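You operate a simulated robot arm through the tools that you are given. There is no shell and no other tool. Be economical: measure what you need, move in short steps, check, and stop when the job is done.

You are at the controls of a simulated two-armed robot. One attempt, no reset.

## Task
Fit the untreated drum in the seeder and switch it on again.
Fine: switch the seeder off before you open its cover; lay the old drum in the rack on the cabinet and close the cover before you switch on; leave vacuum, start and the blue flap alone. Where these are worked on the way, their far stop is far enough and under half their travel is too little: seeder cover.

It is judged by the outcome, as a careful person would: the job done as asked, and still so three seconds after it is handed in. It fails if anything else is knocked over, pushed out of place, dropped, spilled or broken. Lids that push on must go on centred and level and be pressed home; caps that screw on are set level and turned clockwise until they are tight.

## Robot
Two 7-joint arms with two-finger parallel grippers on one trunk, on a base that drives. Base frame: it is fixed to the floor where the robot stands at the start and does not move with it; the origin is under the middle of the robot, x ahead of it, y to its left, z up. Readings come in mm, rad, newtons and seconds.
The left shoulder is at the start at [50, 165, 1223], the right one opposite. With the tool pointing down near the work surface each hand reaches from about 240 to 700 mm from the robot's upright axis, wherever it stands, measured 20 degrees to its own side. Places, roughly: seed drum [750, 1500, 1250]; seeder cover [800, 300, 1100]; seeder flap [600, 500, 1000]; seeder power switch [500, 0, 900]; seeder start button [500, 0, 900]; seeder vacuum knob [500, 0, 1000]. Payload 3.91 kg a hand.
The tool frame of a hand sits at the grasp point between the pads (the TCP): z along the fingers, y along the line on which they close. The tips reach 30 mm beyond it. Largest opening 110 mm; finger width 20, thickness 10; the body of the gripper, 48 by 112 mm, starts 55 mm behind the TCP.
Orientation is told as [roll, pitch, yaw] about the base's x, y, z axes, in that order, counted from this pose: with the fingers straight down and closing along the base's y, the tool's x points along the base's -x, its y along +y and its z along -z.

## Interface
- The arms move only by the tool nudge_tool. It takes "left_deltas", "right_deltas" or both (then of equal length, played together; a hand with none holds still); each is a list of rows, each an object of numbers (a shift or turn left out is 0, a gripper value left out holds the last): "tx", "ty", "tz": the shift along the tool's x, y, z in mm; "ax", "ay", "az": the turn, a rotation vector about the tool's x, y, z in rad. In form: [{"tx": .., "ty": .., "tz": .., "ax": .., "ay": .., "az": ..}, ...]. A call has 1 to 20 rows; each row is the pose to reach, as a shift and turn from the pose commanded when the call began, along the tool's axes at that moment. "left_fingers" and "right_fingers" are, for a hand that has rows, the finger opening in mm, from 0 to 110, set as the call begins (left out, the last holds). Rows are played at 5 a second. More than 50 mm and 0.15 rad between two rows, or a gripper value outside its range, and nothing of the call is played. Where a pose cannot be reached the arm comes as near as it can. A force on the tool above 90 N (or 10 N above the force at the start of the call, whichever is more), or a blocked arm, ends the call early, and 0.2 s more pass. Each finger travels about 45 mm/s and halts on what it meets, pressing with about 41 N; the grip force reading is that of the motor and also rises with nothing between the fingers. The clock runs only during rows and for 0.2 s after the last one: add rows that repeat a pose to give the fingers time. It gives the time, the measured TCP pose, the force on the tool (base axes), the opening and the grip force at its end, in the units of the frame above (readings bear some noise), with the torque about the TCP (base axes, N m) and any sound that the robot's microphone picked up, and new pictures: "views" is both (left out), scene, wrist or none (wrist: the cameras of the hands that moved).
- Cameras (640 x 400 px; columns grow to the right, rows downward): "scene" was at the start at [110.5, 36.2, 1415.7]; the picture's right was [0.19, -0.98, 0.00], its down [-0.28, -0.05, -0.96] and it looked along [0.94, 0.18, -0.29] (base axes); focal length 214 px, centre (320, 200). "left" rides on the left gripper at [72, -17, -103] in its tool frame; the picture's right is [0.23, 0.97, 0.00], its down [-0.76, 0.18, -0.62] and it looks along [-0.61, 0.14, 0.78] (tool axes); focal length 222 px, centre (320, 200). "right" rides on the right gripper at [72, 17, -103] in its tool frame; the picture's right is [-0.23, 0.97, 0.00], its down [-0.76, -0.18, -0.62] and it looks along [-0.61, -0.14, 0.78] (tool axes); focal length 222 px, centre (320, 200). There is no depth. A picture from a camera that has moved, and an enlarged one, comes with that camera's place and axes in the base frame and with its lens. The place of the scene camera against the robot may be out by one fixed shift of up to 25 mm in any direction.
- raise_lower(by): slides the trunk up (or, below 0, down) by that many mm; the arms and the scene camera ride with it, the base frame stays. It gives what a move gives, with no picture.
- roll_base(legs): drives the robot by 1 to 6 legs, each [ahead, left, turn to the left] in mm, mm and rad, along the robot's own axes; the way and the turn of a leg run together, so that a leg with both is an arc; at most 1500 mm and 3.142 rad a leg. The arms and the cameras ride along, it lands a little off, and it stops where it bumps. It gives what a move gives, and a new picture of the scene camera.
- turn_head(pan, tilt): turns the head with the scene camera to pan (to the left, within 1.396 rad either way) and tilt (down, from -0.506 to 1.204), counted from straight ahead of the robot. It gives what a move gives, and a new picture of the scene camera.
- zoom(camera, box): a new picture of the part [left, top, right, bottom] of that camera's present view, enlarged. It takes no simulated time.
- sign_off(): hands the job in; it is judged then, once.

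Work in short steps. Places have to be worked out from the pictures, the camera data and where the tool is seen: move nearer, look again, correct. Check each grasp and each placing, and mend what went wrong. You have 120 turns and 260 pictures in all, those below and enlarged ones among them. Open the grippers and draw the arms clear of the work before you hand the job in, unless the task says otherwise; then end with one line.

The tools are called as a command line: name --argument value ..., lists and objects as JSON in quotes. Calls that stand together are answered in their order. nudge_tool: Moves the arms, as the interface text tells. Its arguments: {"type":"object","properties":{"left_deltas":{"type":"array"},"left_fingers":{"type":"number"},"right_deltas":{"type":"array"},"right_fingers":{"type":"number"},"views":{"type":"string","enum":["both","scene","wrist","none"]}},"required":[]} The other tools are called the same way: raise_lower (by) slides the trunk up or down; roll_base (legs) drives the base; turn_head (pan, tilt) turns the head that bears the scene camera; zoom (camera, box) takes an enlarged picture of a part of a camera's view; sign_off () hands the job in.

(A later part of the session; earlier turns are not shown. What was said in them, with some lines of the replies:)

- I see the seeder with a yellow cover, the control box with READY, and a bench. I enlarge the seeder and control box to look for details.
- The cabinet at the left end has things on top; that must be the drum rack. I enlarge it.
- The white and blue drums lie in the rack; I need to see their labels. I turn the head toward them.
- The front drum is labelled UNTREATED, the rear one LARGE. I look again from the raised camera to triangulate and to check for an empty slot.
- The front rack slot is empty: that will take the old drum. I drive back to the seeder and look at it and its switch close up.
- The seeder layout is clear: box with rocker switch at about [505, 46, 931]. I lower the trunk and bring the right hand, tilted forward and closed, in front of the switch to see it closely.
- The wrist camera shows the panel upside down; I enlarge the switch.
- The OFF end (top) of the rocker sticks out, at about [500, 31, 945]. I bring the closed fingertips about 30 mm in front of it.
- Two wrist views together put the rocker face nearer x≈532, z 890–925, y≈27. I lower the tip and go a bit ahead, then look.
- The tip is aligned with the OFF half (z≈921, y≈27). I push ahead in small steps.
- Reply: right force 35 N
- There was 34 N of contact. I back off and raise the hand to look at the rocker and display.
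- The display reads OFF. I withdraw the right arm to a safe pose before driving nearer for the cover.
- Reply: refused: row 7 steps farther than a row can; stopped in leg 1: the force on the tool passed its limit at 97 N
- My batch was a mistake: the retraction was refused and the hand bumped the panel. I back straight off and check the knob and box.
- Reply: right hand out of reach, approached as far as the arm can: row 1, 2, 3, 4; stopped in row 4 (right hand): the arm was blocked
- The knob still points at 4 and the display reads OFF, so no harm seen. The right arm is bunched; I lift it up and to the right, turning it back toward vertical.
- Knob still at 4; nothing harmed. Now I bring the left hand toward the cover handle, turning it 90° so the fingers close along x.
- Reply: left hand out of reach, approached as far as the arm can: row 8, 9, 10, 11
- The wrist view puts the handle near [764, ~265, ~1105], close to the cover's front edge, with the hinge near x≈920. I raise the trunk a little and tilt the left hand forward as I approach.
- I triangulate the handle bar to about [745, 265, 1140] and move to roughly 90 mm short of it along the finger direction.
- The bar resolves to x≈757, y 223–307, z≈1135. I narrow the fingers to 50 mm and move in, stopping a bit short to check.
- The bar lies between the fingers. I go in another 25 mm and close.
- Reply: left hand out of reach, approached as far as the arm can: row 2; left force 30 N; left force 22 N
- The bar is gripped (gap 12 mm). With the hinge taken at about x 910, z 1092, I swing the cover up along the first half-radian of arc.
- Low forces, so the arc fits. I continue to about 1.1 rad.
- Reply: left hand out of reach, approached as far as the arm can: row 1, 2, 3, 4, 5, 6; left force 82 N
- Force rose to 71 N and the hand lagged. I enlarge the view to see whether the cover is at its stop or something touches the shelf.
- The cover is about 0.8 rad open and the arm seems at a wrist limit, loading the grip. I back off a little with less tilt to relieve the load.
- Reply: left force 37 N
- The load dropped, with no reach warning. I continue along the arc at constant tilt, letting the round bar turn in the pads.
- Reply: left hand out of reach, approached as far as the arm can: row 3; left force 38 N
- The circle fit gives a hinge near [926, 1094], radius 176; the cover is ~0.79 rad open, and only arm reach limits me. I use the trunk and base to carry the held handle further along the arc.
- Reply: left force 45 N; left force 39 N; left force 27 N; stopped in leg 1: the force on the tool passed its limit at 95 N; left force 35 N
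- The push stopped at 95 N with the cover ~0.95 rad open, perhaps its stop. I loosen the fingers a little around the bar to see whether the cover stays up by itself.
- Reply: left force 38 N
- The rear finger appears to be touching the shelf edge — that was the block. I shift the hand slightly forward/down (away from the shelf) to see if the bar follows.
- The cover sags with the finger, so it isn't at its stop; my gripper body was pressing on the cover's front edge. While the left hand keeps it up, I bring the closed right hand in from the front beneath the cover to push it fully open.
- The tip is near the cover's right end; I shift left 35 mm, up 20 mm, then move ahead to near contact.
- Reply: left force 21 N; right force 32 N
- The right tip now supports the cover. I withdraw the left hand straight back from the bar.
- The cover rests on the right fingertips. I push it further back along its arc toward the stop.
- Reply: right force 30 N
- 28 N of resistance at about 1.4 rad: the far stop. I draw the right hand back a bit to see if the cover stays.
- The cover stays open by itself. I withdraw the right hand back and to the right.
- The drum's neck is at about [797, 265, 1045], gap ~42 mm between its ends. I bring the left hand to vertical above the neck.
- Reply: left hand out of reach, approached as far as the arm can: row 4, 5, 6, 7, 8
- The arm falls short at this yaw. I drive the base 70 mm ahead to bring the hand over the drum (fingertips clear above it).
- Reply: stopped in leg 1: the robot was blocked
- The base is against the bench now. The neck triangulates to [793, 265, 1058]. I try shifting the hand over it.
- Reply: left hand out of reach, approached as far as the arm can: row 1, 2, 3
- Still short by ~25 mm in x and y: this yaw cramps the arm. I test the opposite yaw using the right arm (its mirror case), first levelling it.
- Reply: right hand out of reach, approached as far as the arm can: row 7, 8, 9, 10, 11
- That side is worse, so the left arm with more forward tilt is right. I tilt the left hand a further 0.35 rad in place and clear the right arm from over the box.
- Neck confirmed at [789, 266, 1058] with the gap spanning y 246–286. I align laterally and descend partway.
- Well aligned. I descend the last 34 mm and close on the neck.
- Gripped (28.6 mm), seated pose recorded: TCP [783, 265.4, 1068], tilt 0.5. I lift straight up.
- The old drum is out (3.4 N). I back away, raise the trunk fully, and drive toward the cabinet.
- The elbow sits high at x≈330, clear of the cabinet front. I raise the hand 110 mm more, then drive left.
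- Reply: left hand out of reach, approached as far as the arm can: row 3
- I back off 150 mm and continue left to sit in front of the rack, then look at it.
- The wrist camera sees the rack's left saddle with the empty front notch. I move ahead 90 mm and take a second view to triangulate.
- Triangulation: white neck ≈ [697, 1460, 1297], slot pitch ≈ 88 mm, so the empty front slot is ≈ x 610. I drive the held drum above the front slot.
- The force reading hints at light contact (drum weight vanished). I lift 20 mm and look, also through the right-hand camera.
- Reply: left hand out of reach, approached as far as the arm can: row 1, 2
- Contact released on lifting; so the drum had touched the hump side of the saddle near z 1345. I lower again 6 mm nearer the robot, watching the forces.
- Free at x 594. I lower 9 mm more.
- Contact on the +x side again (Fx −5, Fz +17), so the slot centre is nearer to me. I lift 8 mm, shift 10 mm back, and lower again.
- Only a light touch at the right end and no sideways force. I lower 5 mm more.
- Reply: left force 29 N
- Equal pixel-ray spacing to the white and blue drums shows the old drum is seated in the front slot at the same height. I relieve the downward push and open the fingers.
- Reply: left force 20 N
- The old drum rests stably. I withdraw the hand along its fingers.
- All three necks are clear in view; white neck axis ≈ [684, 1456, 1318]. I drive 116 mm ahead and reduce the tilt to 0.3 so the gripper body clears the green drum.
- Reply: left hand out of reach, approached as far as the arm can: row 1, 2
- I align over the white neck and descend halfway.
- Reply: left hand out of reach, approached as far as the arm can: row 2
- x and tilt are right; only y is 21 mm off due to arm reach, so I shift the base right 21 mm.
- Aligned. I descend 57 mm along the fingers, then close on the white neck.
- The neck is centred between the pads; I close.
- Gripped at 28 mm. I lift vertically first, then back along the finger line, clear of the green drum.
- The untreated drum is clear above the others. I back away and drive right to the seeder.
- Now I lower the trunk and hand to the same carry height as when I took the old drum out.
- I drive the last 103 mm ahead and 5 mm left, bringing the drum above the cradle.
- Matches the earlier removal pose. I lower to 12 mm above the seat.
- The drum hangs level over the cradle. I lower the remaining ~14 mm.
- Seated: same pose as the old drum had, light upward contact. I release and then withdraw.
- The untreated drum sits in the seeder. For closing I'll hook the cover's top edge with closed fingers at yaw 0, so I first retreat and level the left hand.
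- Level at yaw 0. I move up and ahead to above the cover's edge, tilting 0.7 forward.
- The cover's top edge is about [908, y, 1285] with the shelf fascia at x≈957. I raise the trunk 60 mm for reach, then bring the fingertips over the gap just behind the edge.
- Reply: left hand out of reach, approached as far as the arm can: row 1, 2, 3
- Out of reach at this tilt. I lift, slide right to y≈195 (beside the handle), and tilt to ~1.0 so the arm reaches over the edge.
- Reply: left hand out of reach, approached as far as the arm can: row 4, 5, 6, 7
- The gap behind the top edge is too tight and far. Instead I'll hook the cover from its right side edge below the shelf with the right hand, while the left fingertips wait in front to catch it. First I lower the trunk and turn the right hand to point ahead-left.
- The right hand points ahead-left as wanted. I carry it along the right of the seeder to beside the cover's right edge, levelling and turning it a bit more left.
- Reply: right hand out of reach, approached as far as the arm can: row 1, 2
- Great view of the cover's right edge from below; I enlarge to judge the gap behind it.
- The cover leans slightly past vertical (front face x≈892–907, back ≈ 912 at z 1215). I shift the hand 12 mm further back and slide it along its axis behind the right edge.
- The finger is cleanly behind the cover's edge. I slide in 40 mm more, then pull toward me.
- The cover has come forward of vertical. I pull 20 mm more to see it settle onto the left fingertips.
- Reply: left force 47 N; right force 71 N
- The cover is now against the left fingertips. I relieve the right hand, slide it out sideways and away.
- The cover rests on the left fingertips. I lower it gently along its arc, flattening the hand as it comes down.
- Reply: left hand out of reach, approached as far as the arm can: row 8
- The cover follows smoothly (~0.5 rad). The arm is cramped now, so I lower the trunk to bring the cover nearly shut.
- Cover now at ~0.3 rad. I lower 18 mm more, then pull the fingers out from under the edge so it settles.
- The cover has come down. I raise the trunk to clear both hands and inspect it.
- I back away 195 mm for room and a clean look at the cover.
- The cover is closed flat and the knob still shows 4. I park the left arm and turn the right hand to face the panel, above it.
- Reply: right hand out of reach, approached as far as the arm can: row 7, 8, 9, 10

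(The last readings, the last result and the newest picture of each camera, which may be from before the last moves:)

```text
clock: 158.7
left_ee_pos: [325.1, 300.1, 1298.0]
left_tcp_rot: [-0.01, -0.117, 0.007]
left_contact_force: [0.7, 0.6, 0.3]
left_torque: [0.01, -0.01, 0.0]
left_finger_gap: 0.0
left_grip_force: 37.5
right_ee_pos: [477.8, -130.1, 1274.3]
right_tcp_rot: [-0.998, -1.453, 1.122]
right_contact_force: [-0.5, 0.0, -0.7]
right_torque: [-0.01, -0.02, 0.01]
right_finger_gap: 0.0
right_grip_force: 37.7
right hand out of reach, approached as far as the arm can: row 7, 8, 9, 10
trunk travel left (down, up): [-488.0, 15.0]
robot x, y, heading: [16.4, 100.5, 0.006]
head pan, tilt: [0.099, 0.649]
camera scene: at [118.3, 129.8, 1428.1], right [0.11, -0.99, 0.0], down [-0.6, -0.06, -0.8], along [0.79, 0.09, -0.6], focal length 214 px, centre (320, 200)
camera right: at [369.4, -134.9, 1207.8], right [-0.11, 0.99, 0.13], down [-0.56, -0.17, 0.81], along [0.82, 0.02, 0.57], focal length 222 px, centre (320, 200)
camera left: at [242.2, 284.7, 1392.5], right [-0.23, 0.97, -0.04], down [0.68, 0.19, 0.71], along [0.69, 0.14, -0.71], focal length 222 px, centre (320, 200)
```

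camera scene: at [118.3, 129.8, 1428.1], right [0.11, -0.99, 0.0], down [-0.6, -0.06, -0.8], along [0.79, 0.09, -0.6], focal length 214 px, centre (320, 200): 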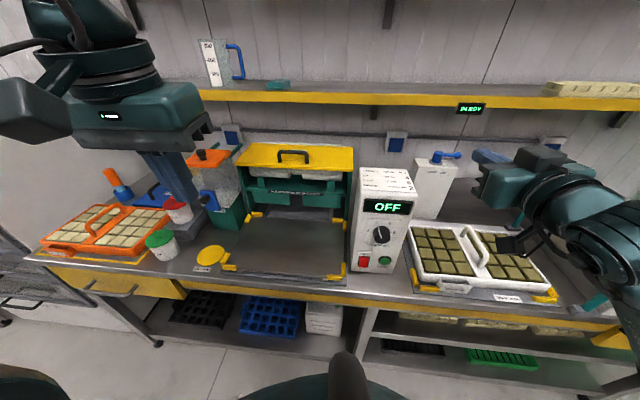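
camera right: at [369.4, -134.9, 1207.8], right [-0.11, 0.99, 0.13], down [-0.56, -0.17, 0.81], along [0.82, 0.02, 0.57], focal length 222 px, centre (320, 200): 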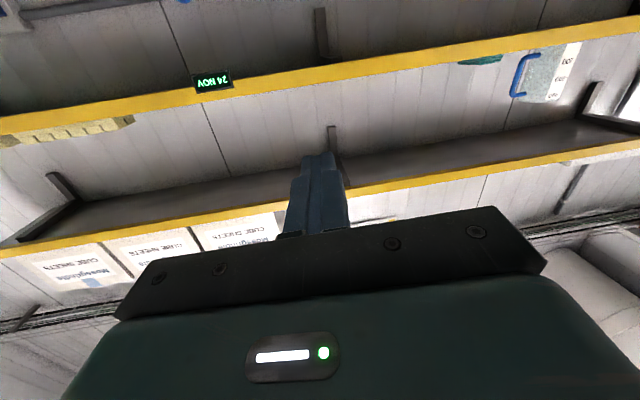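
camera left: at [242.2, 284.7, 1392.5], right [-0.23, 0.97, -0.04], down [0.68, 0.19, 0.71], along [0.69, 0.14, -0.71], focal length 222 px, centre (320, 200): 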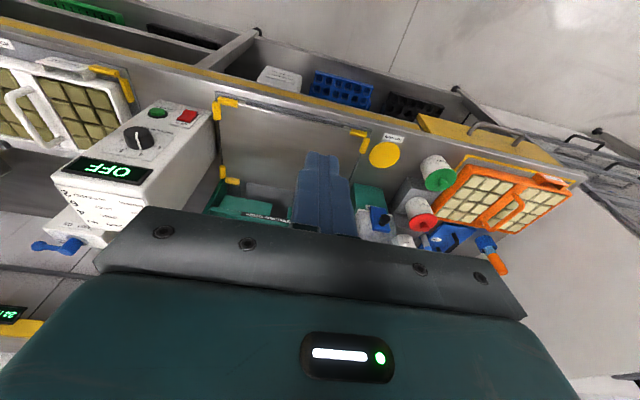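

Left arm parked. I lower the trunk to the working height used before, then bring the right hand in front of the panel.

raise_lower --by -140

nudge_tool --right_deltas '[{"tx": 1, "ty": 5, "tz": -40, "ax": 0.02, "ay": 0.06, "az": 0.02}, {"tx": 1, "ty": 40, "tz": -60, "ax": 0.04, "ay": 0.14, "az": 0.04}, {"tx": 2, "ty": 75, "tz": -60, "ax": 0.06, "ay": 0.21, "az": 0.05}, {"tx": 3, "ty": 110, "tz": -60, "ax": 0.08, "ay": 0.28, "az": 0.07}, {"tx": 4, "ty": 140, "tz": -60, "ax": 0.1, "ay": 0.35, "az": 0.09}, {"tx": 4, "ty": 162, "tz": -60, "ax": 0.12, "ay": 0.41, "az": 0.1}]'

```text
clock: 160.3
left_ee_pos: [325.6, 301.4, 1158.4]
left_tcp_rot: [-0.01, -0.118, 0.007]
left_contact_force: [0.3, 0.7, -1.2]
left_torque: [0.03, -0.02, -0.03]
left_finger_gap: 0.0
left_grip_force: 37.6
right_ee_pos: [478.8, -129.1, 1135.6]
right_tcp_rot: [-1.004, -1.455, 1.128]
right_contact_force: [0.3, 0.4, 0.4]
right_torque: [-0.02, 0.02, 0.0]
right_finger_gap: 0.0
right_grip_force: 37.6
trunk travel left (down, up): [-348.0, 155.0]
robot x, y, heading: [11.8, 101.4, 0.008]
head pan, tilt: [0.099, 0.649]
```

```text
clock: 161.8
left_ee_pos: [325.6, 302.5, 1158.7]
left_tcp_rot: [-0.009, -0.12, 0.008]
left_contact_force: [-0.3, -0.1, -0.6]
left_torque: [0.0, -0.02, 0.0]
left_finger_gap: 0.0
left_grip_force: 37.7
right_ee_pos: [398.6, 22.9, 1116.5]
right_tcp_rot: [-0.077, -1.103, 0.054]
right_contact_force: [-0.1, -0.1, -0.2]
right_torque: [0.01, 0.02, -0.01]
right_finger_gap: 0.1
right_grip_force: 38.0
right hand out of reach, approached as far as the arm can: row 1, 2, 3, 4, 5
trunk travel left (down, up): [-348.0, 155.0]
robot x, y, heading: [14.1, 103.7, 0.009]
head pan, tilt: [0.099, 0.649]
camera scene: at [118.8, 130.5, 1288.0], right [0.11, -0.99, 0.0], down [-0.6, -0.07, -0.8], along [0.79, 0.09, -0.6], focal length 214 px, centre (320, 200)
camera right: at [272.4, 39.8, 1098.4], right [0.12, 0.98, 0.17], down [-0.22, -0.14, 0.97], along [0.97, -0.15, 0.2], focal length 222 px, centre (320, 200)
```

scene: 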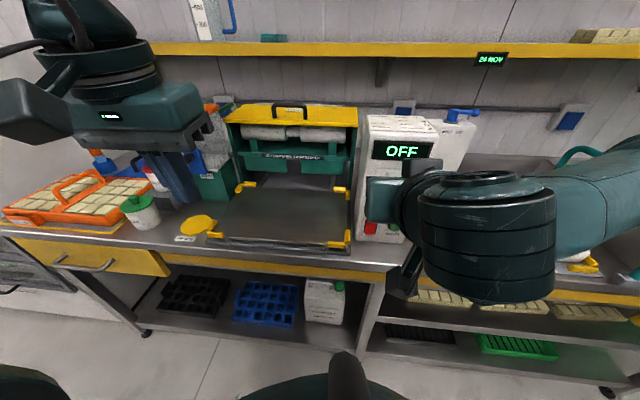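
right: 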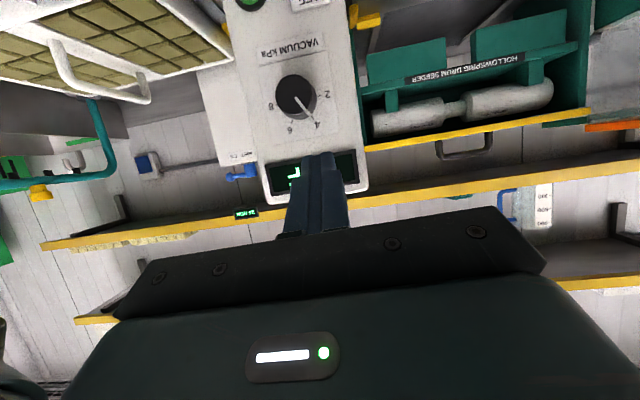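

The installed white drum is visible under the closed cover. I descend in front of the panel to the ON half of the rocker (z≈899, y≈27), stopping short.

nudge_tool --right_deltas '[{"tx": 38, "ty": 2, "tz": 19}, {"tx": 76, "ty": 3, "tz": 38}, {"tx": 114, "ty": 5, "tz": 56}, {"tx": 152, "ty": 8, "tz": 75}, {"tx": 184, "ty": 11, "tz": 105}, {"tx": 167, "ty": 14, "tz": 140}, {"tx": 159, "ty": 15.4, "tz": 155}]' --views "wrist"

zoom --camera "right" --box '[220, 60, 460, 220]'

```text
clock: 163.3
left_ee_pos: [326.3, 302.0, 1158.2]
left_tcp_rot: [-0.011, -0.119, 0.008]
left_contact_force: [-0.9, 0.0, -0.1]
left_torque: [-0.01, -0.03, -0.02]
left_finger_gap: 0.0
left_grip_force: 37.3
right_ee_pos: [466.2, 29.2, 906.9]
right_tcp_rot: [-0.076, -1.106, 0.056]
right_contact_force: [-0.1, -0.7, -0.1]
right_torque: [0.0, 0.01, 0.0]
right_finger_gap: 0.1
right_grip_force: 37.7
right hand out of reach, approached as far as the arm can: row 2
trunk travel left (down, up): [-348.0, 155.0]
robot x, y, heading: [12.5, 100.7, 0.011]
head pan, tilt: [0.099, 0.649]
camera right: at [339.0, 46.4, 887.5], right [0.11, 0.98, 0.17], down [-0.22, -0.14, 0.97], along [0.97, -0.15, 0.2], focal length 222 px, centre (320, 200)
```

right: 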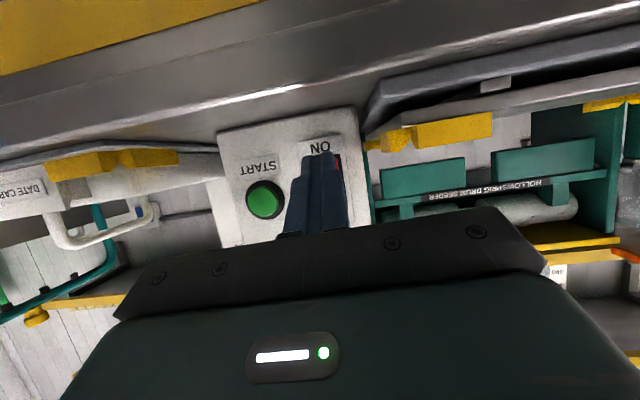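

```text
2.50 times, centred on (340, 140) of right
camera zoom: at [339.0, 46.4, 887.5], right [0.11, 0.98, 0.17], down [-0.22, -0.14, 0.97], along [0.97, -0.15, 0.2], focal length 555 px, centre (270, 350)
```

zoom: 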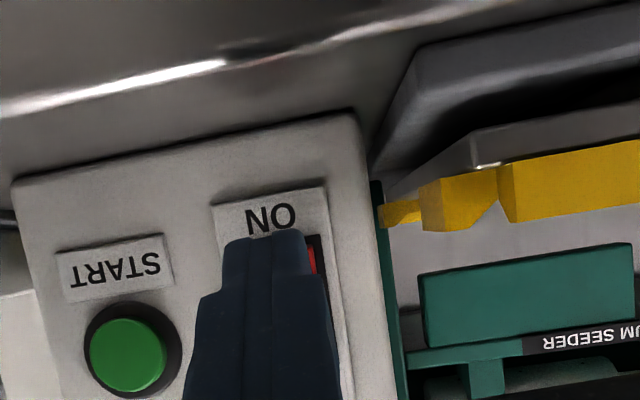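

The tip is over the ON half. I push ahead in small steps.

nudge_tool --right_deltas '[{"tx": -4.1, "ty": -1.7, "tz": 14.7}, {"tx": -7.3, "ty": -1.6, "tz": 20.9}, {"tx": -9.5, "ty": -1.5, "tz": 25.4}, {"tx": -11.3, "ty": -1.4, "tz": 29}, {"tx": -13.2, "ty": -1.3, "tz": 32.6}]' --views "scene"

```text
clock: 164.6
left_ee_pos: [324.3, 301.2, 1160.0]
left_tcp_rot: [-0.012, -0.12, 0.007]
left_contact_force: [-0.2, 0.7, -0.2]
left_torque: [0.02, -0.02, 0.0]
left_finger_gap: 0.1
left_grip_force: 38.2
right_ee_pos: [497.7, 28.3, 902.7]
right_tcp_rot: [-0.077, -1.103, 0.059]
right_contact_force: [-19.5, -2.8, 3.0]
right_torque: [-0.06, -0.01, -0.1]
right_finger_gap: 0.0
right_grip_force: 37.4
trunk travel left (down, up): [-348.0, 155.0]
robot x, y, heading: [15.1, 104.7, 0.008]
head pan, tilt: [0.099, 0.649]
camera scene: at [116.3, 129.9, 1288.4], right [0.11, -0.99, 0.0], down [-0.6, -0.06, -0.8], along [0.79, 0.09, -0.6], focal length 214 px, centre (320, 200)
```

scene: 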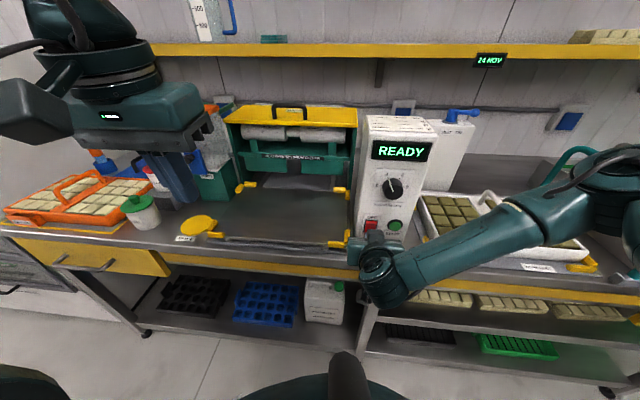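

The display reads READY. I draw the right hand straight back, open it, and then back the robot off.

nudge_tool --right_deltas '[{"tx": 9, "tz": -18}, {"tx": 20, "tz": -40}, {"tx": 30, "tz": -65}, {"tx": 5, "tz": -90}]' --views "none"

roll_base --legs '[[-200, 0, 0]]'

nudge_tool --left_fingers 90 --right_fingers 90 --left_deltas '[{"tz": 0}, {"tz": 0}, {"tz": 0}, {"tz": 0}, {"tz": 0}, {"tz": 0}]' --right_deltas '[{"tz": 0}, {"tx": -20}, {"tx": -40}, {"tx": -60}, {"tx": -80}, {"tx": -100}]' --views "scene"

zoom --camera "scene" --box '[200, 80, 480, 260]'

```text
clock: 165.6
left_ee_pos: [325.5, 302.5, 1157.8]
left_tcp_rot: [-0.01, -0.119, 0.009]
left_contact_force: [0.0, -0.1, 0.6]
left_torque: [0.02, 0.02, 0.03]
left_finger_gap: 0.0
left_grip_force: 37.7
right_ee_pos: [417.3, 29.2, 938.2]
right_tcp_rot: [-0.075, -1.103, 0.055]
right_contact_force: [0.7, -0.7, 0.2]
right_torque: [0.04, 0.0, 0.0]
right_finger_gap: 0.0
right_grip_force: 37.3
trunk travel left (down, up): [-348.0, 155.0]
robot x, y, heading: [13.3, 101.7, 0.0]
head pan, tilt: [0.099, 0.649]
```

```text
clock: 167.2
left_ee_pos: [124.6, 298.9, 1157.9]
left_tcp_rot: [-0.011, -0.118, 0.006]
left_contact_force: [-0.6, -0.4, 0.5]
left_torque: [-0.01, -0.02, 0.01]
left_finger_gap: 0.1
left_grip_force: 37.7
right_ee_pos: [215.0, 29.0, 938.7]
right_tcp_rot: [-0.074, -1.106, 0.055]
right_contact_force: [-0.5, 0.0, -0.4]
right_torque: [0.03, -0.02, 0.02]
right_finger_gap: 0.0
right_grip_force: 38.1
trunk travel left (down, up): [-348.0, 155.0]
robot x, y, heading: [-187.0, 101.9, 0.014]
head pan, tilt: [0.099, 0.649]
camera scene: at [-83.3, 128.5, 1288.2], right [0.11, -0.99, 0.0], down [-0.6, -0.06, -0.8], along [0.79, 0.09, -0.6], focal length 214 px, centre (320, 200)
```

scene: 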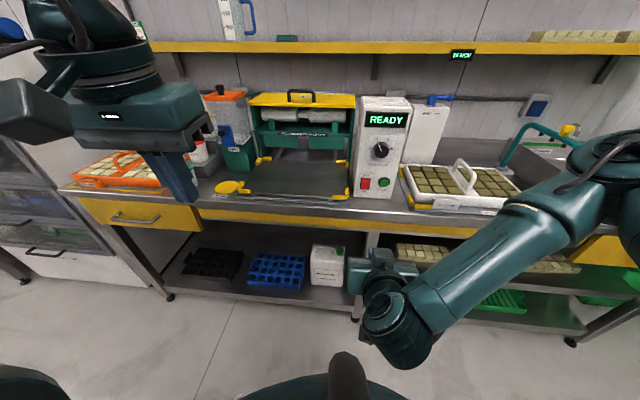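

```text
clock: 168.6
left_ee_pos: [124.7, 298.9, 1157.8]
left_tcp_rot: [-0.01, -0.12, 0.007]
left_contact_force: [0.8, 0.1, -0.2]
left_torque: [0.01, 0.0, -0.06]
left_finger_gap: 90.0
left_grip_force: 0.1
right_ee_pos: [259.8, 30.5, 1029.0]
right_tcp_rot: [-0.075, -1.103, 0.056]
right_contact_force: [-0.3, -0.2, -0.2]
right_torque: [0.01, -0.04, -0.02]
right_finger_gap: 89.9
right_grip_force: 0.1
trunk travel left (down, up): [-348.0, 155.0]
robot x, y, heading: [-184.4, 101.5, 0.009]
head pan, tilt: [0.099, 0.649]
camera scene: at [-82.7, 128.5, 1288.1], right [0.11, -0.99, 0.0], down [-0.6, -0.06, -0.8], along [0.79, 0.09, -0.6], focal length 214 px, centre (320, 200)
```

scene: 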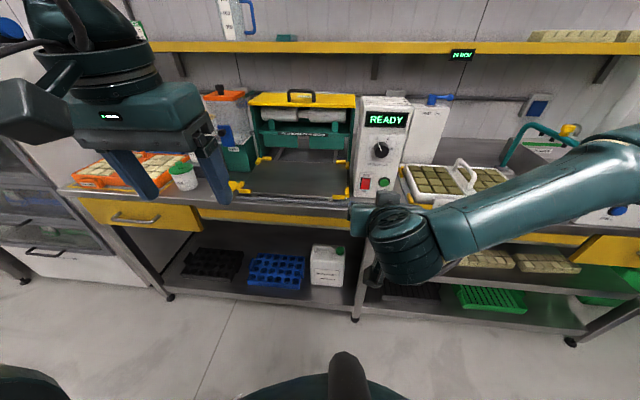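

```text
2.22 times, centred on (340, 170) of scene
camera zoom: at [-82.7, 128.5, 1288.1], right [0.11, -0.99, 0.0], down [-0.6, -0.06, -0.8], along [0.79, 0.09, -0.6], focal length 477 px, centre (276, 267)
```

zoom: 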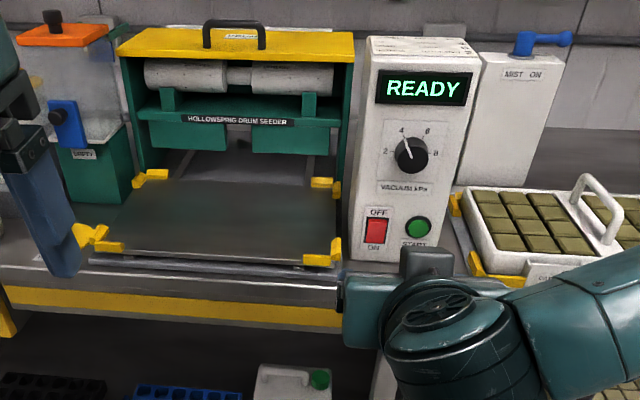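

The cover is closed over the untreated drum and the display reads READY. The knob is at 4, the blue flap and start button are as they were, and both hands are open and clear. Handing in.

sign_off

```text
The job is handed in.
```

The untreated drum is in the seeder, the old SMALL drum is in the front slot of the cabinet rack, the cover is closed, and the seeder is on and reads READY; early on, my right hand bumped the control panel at 97 N, but the vacuum knob stayed at 4.
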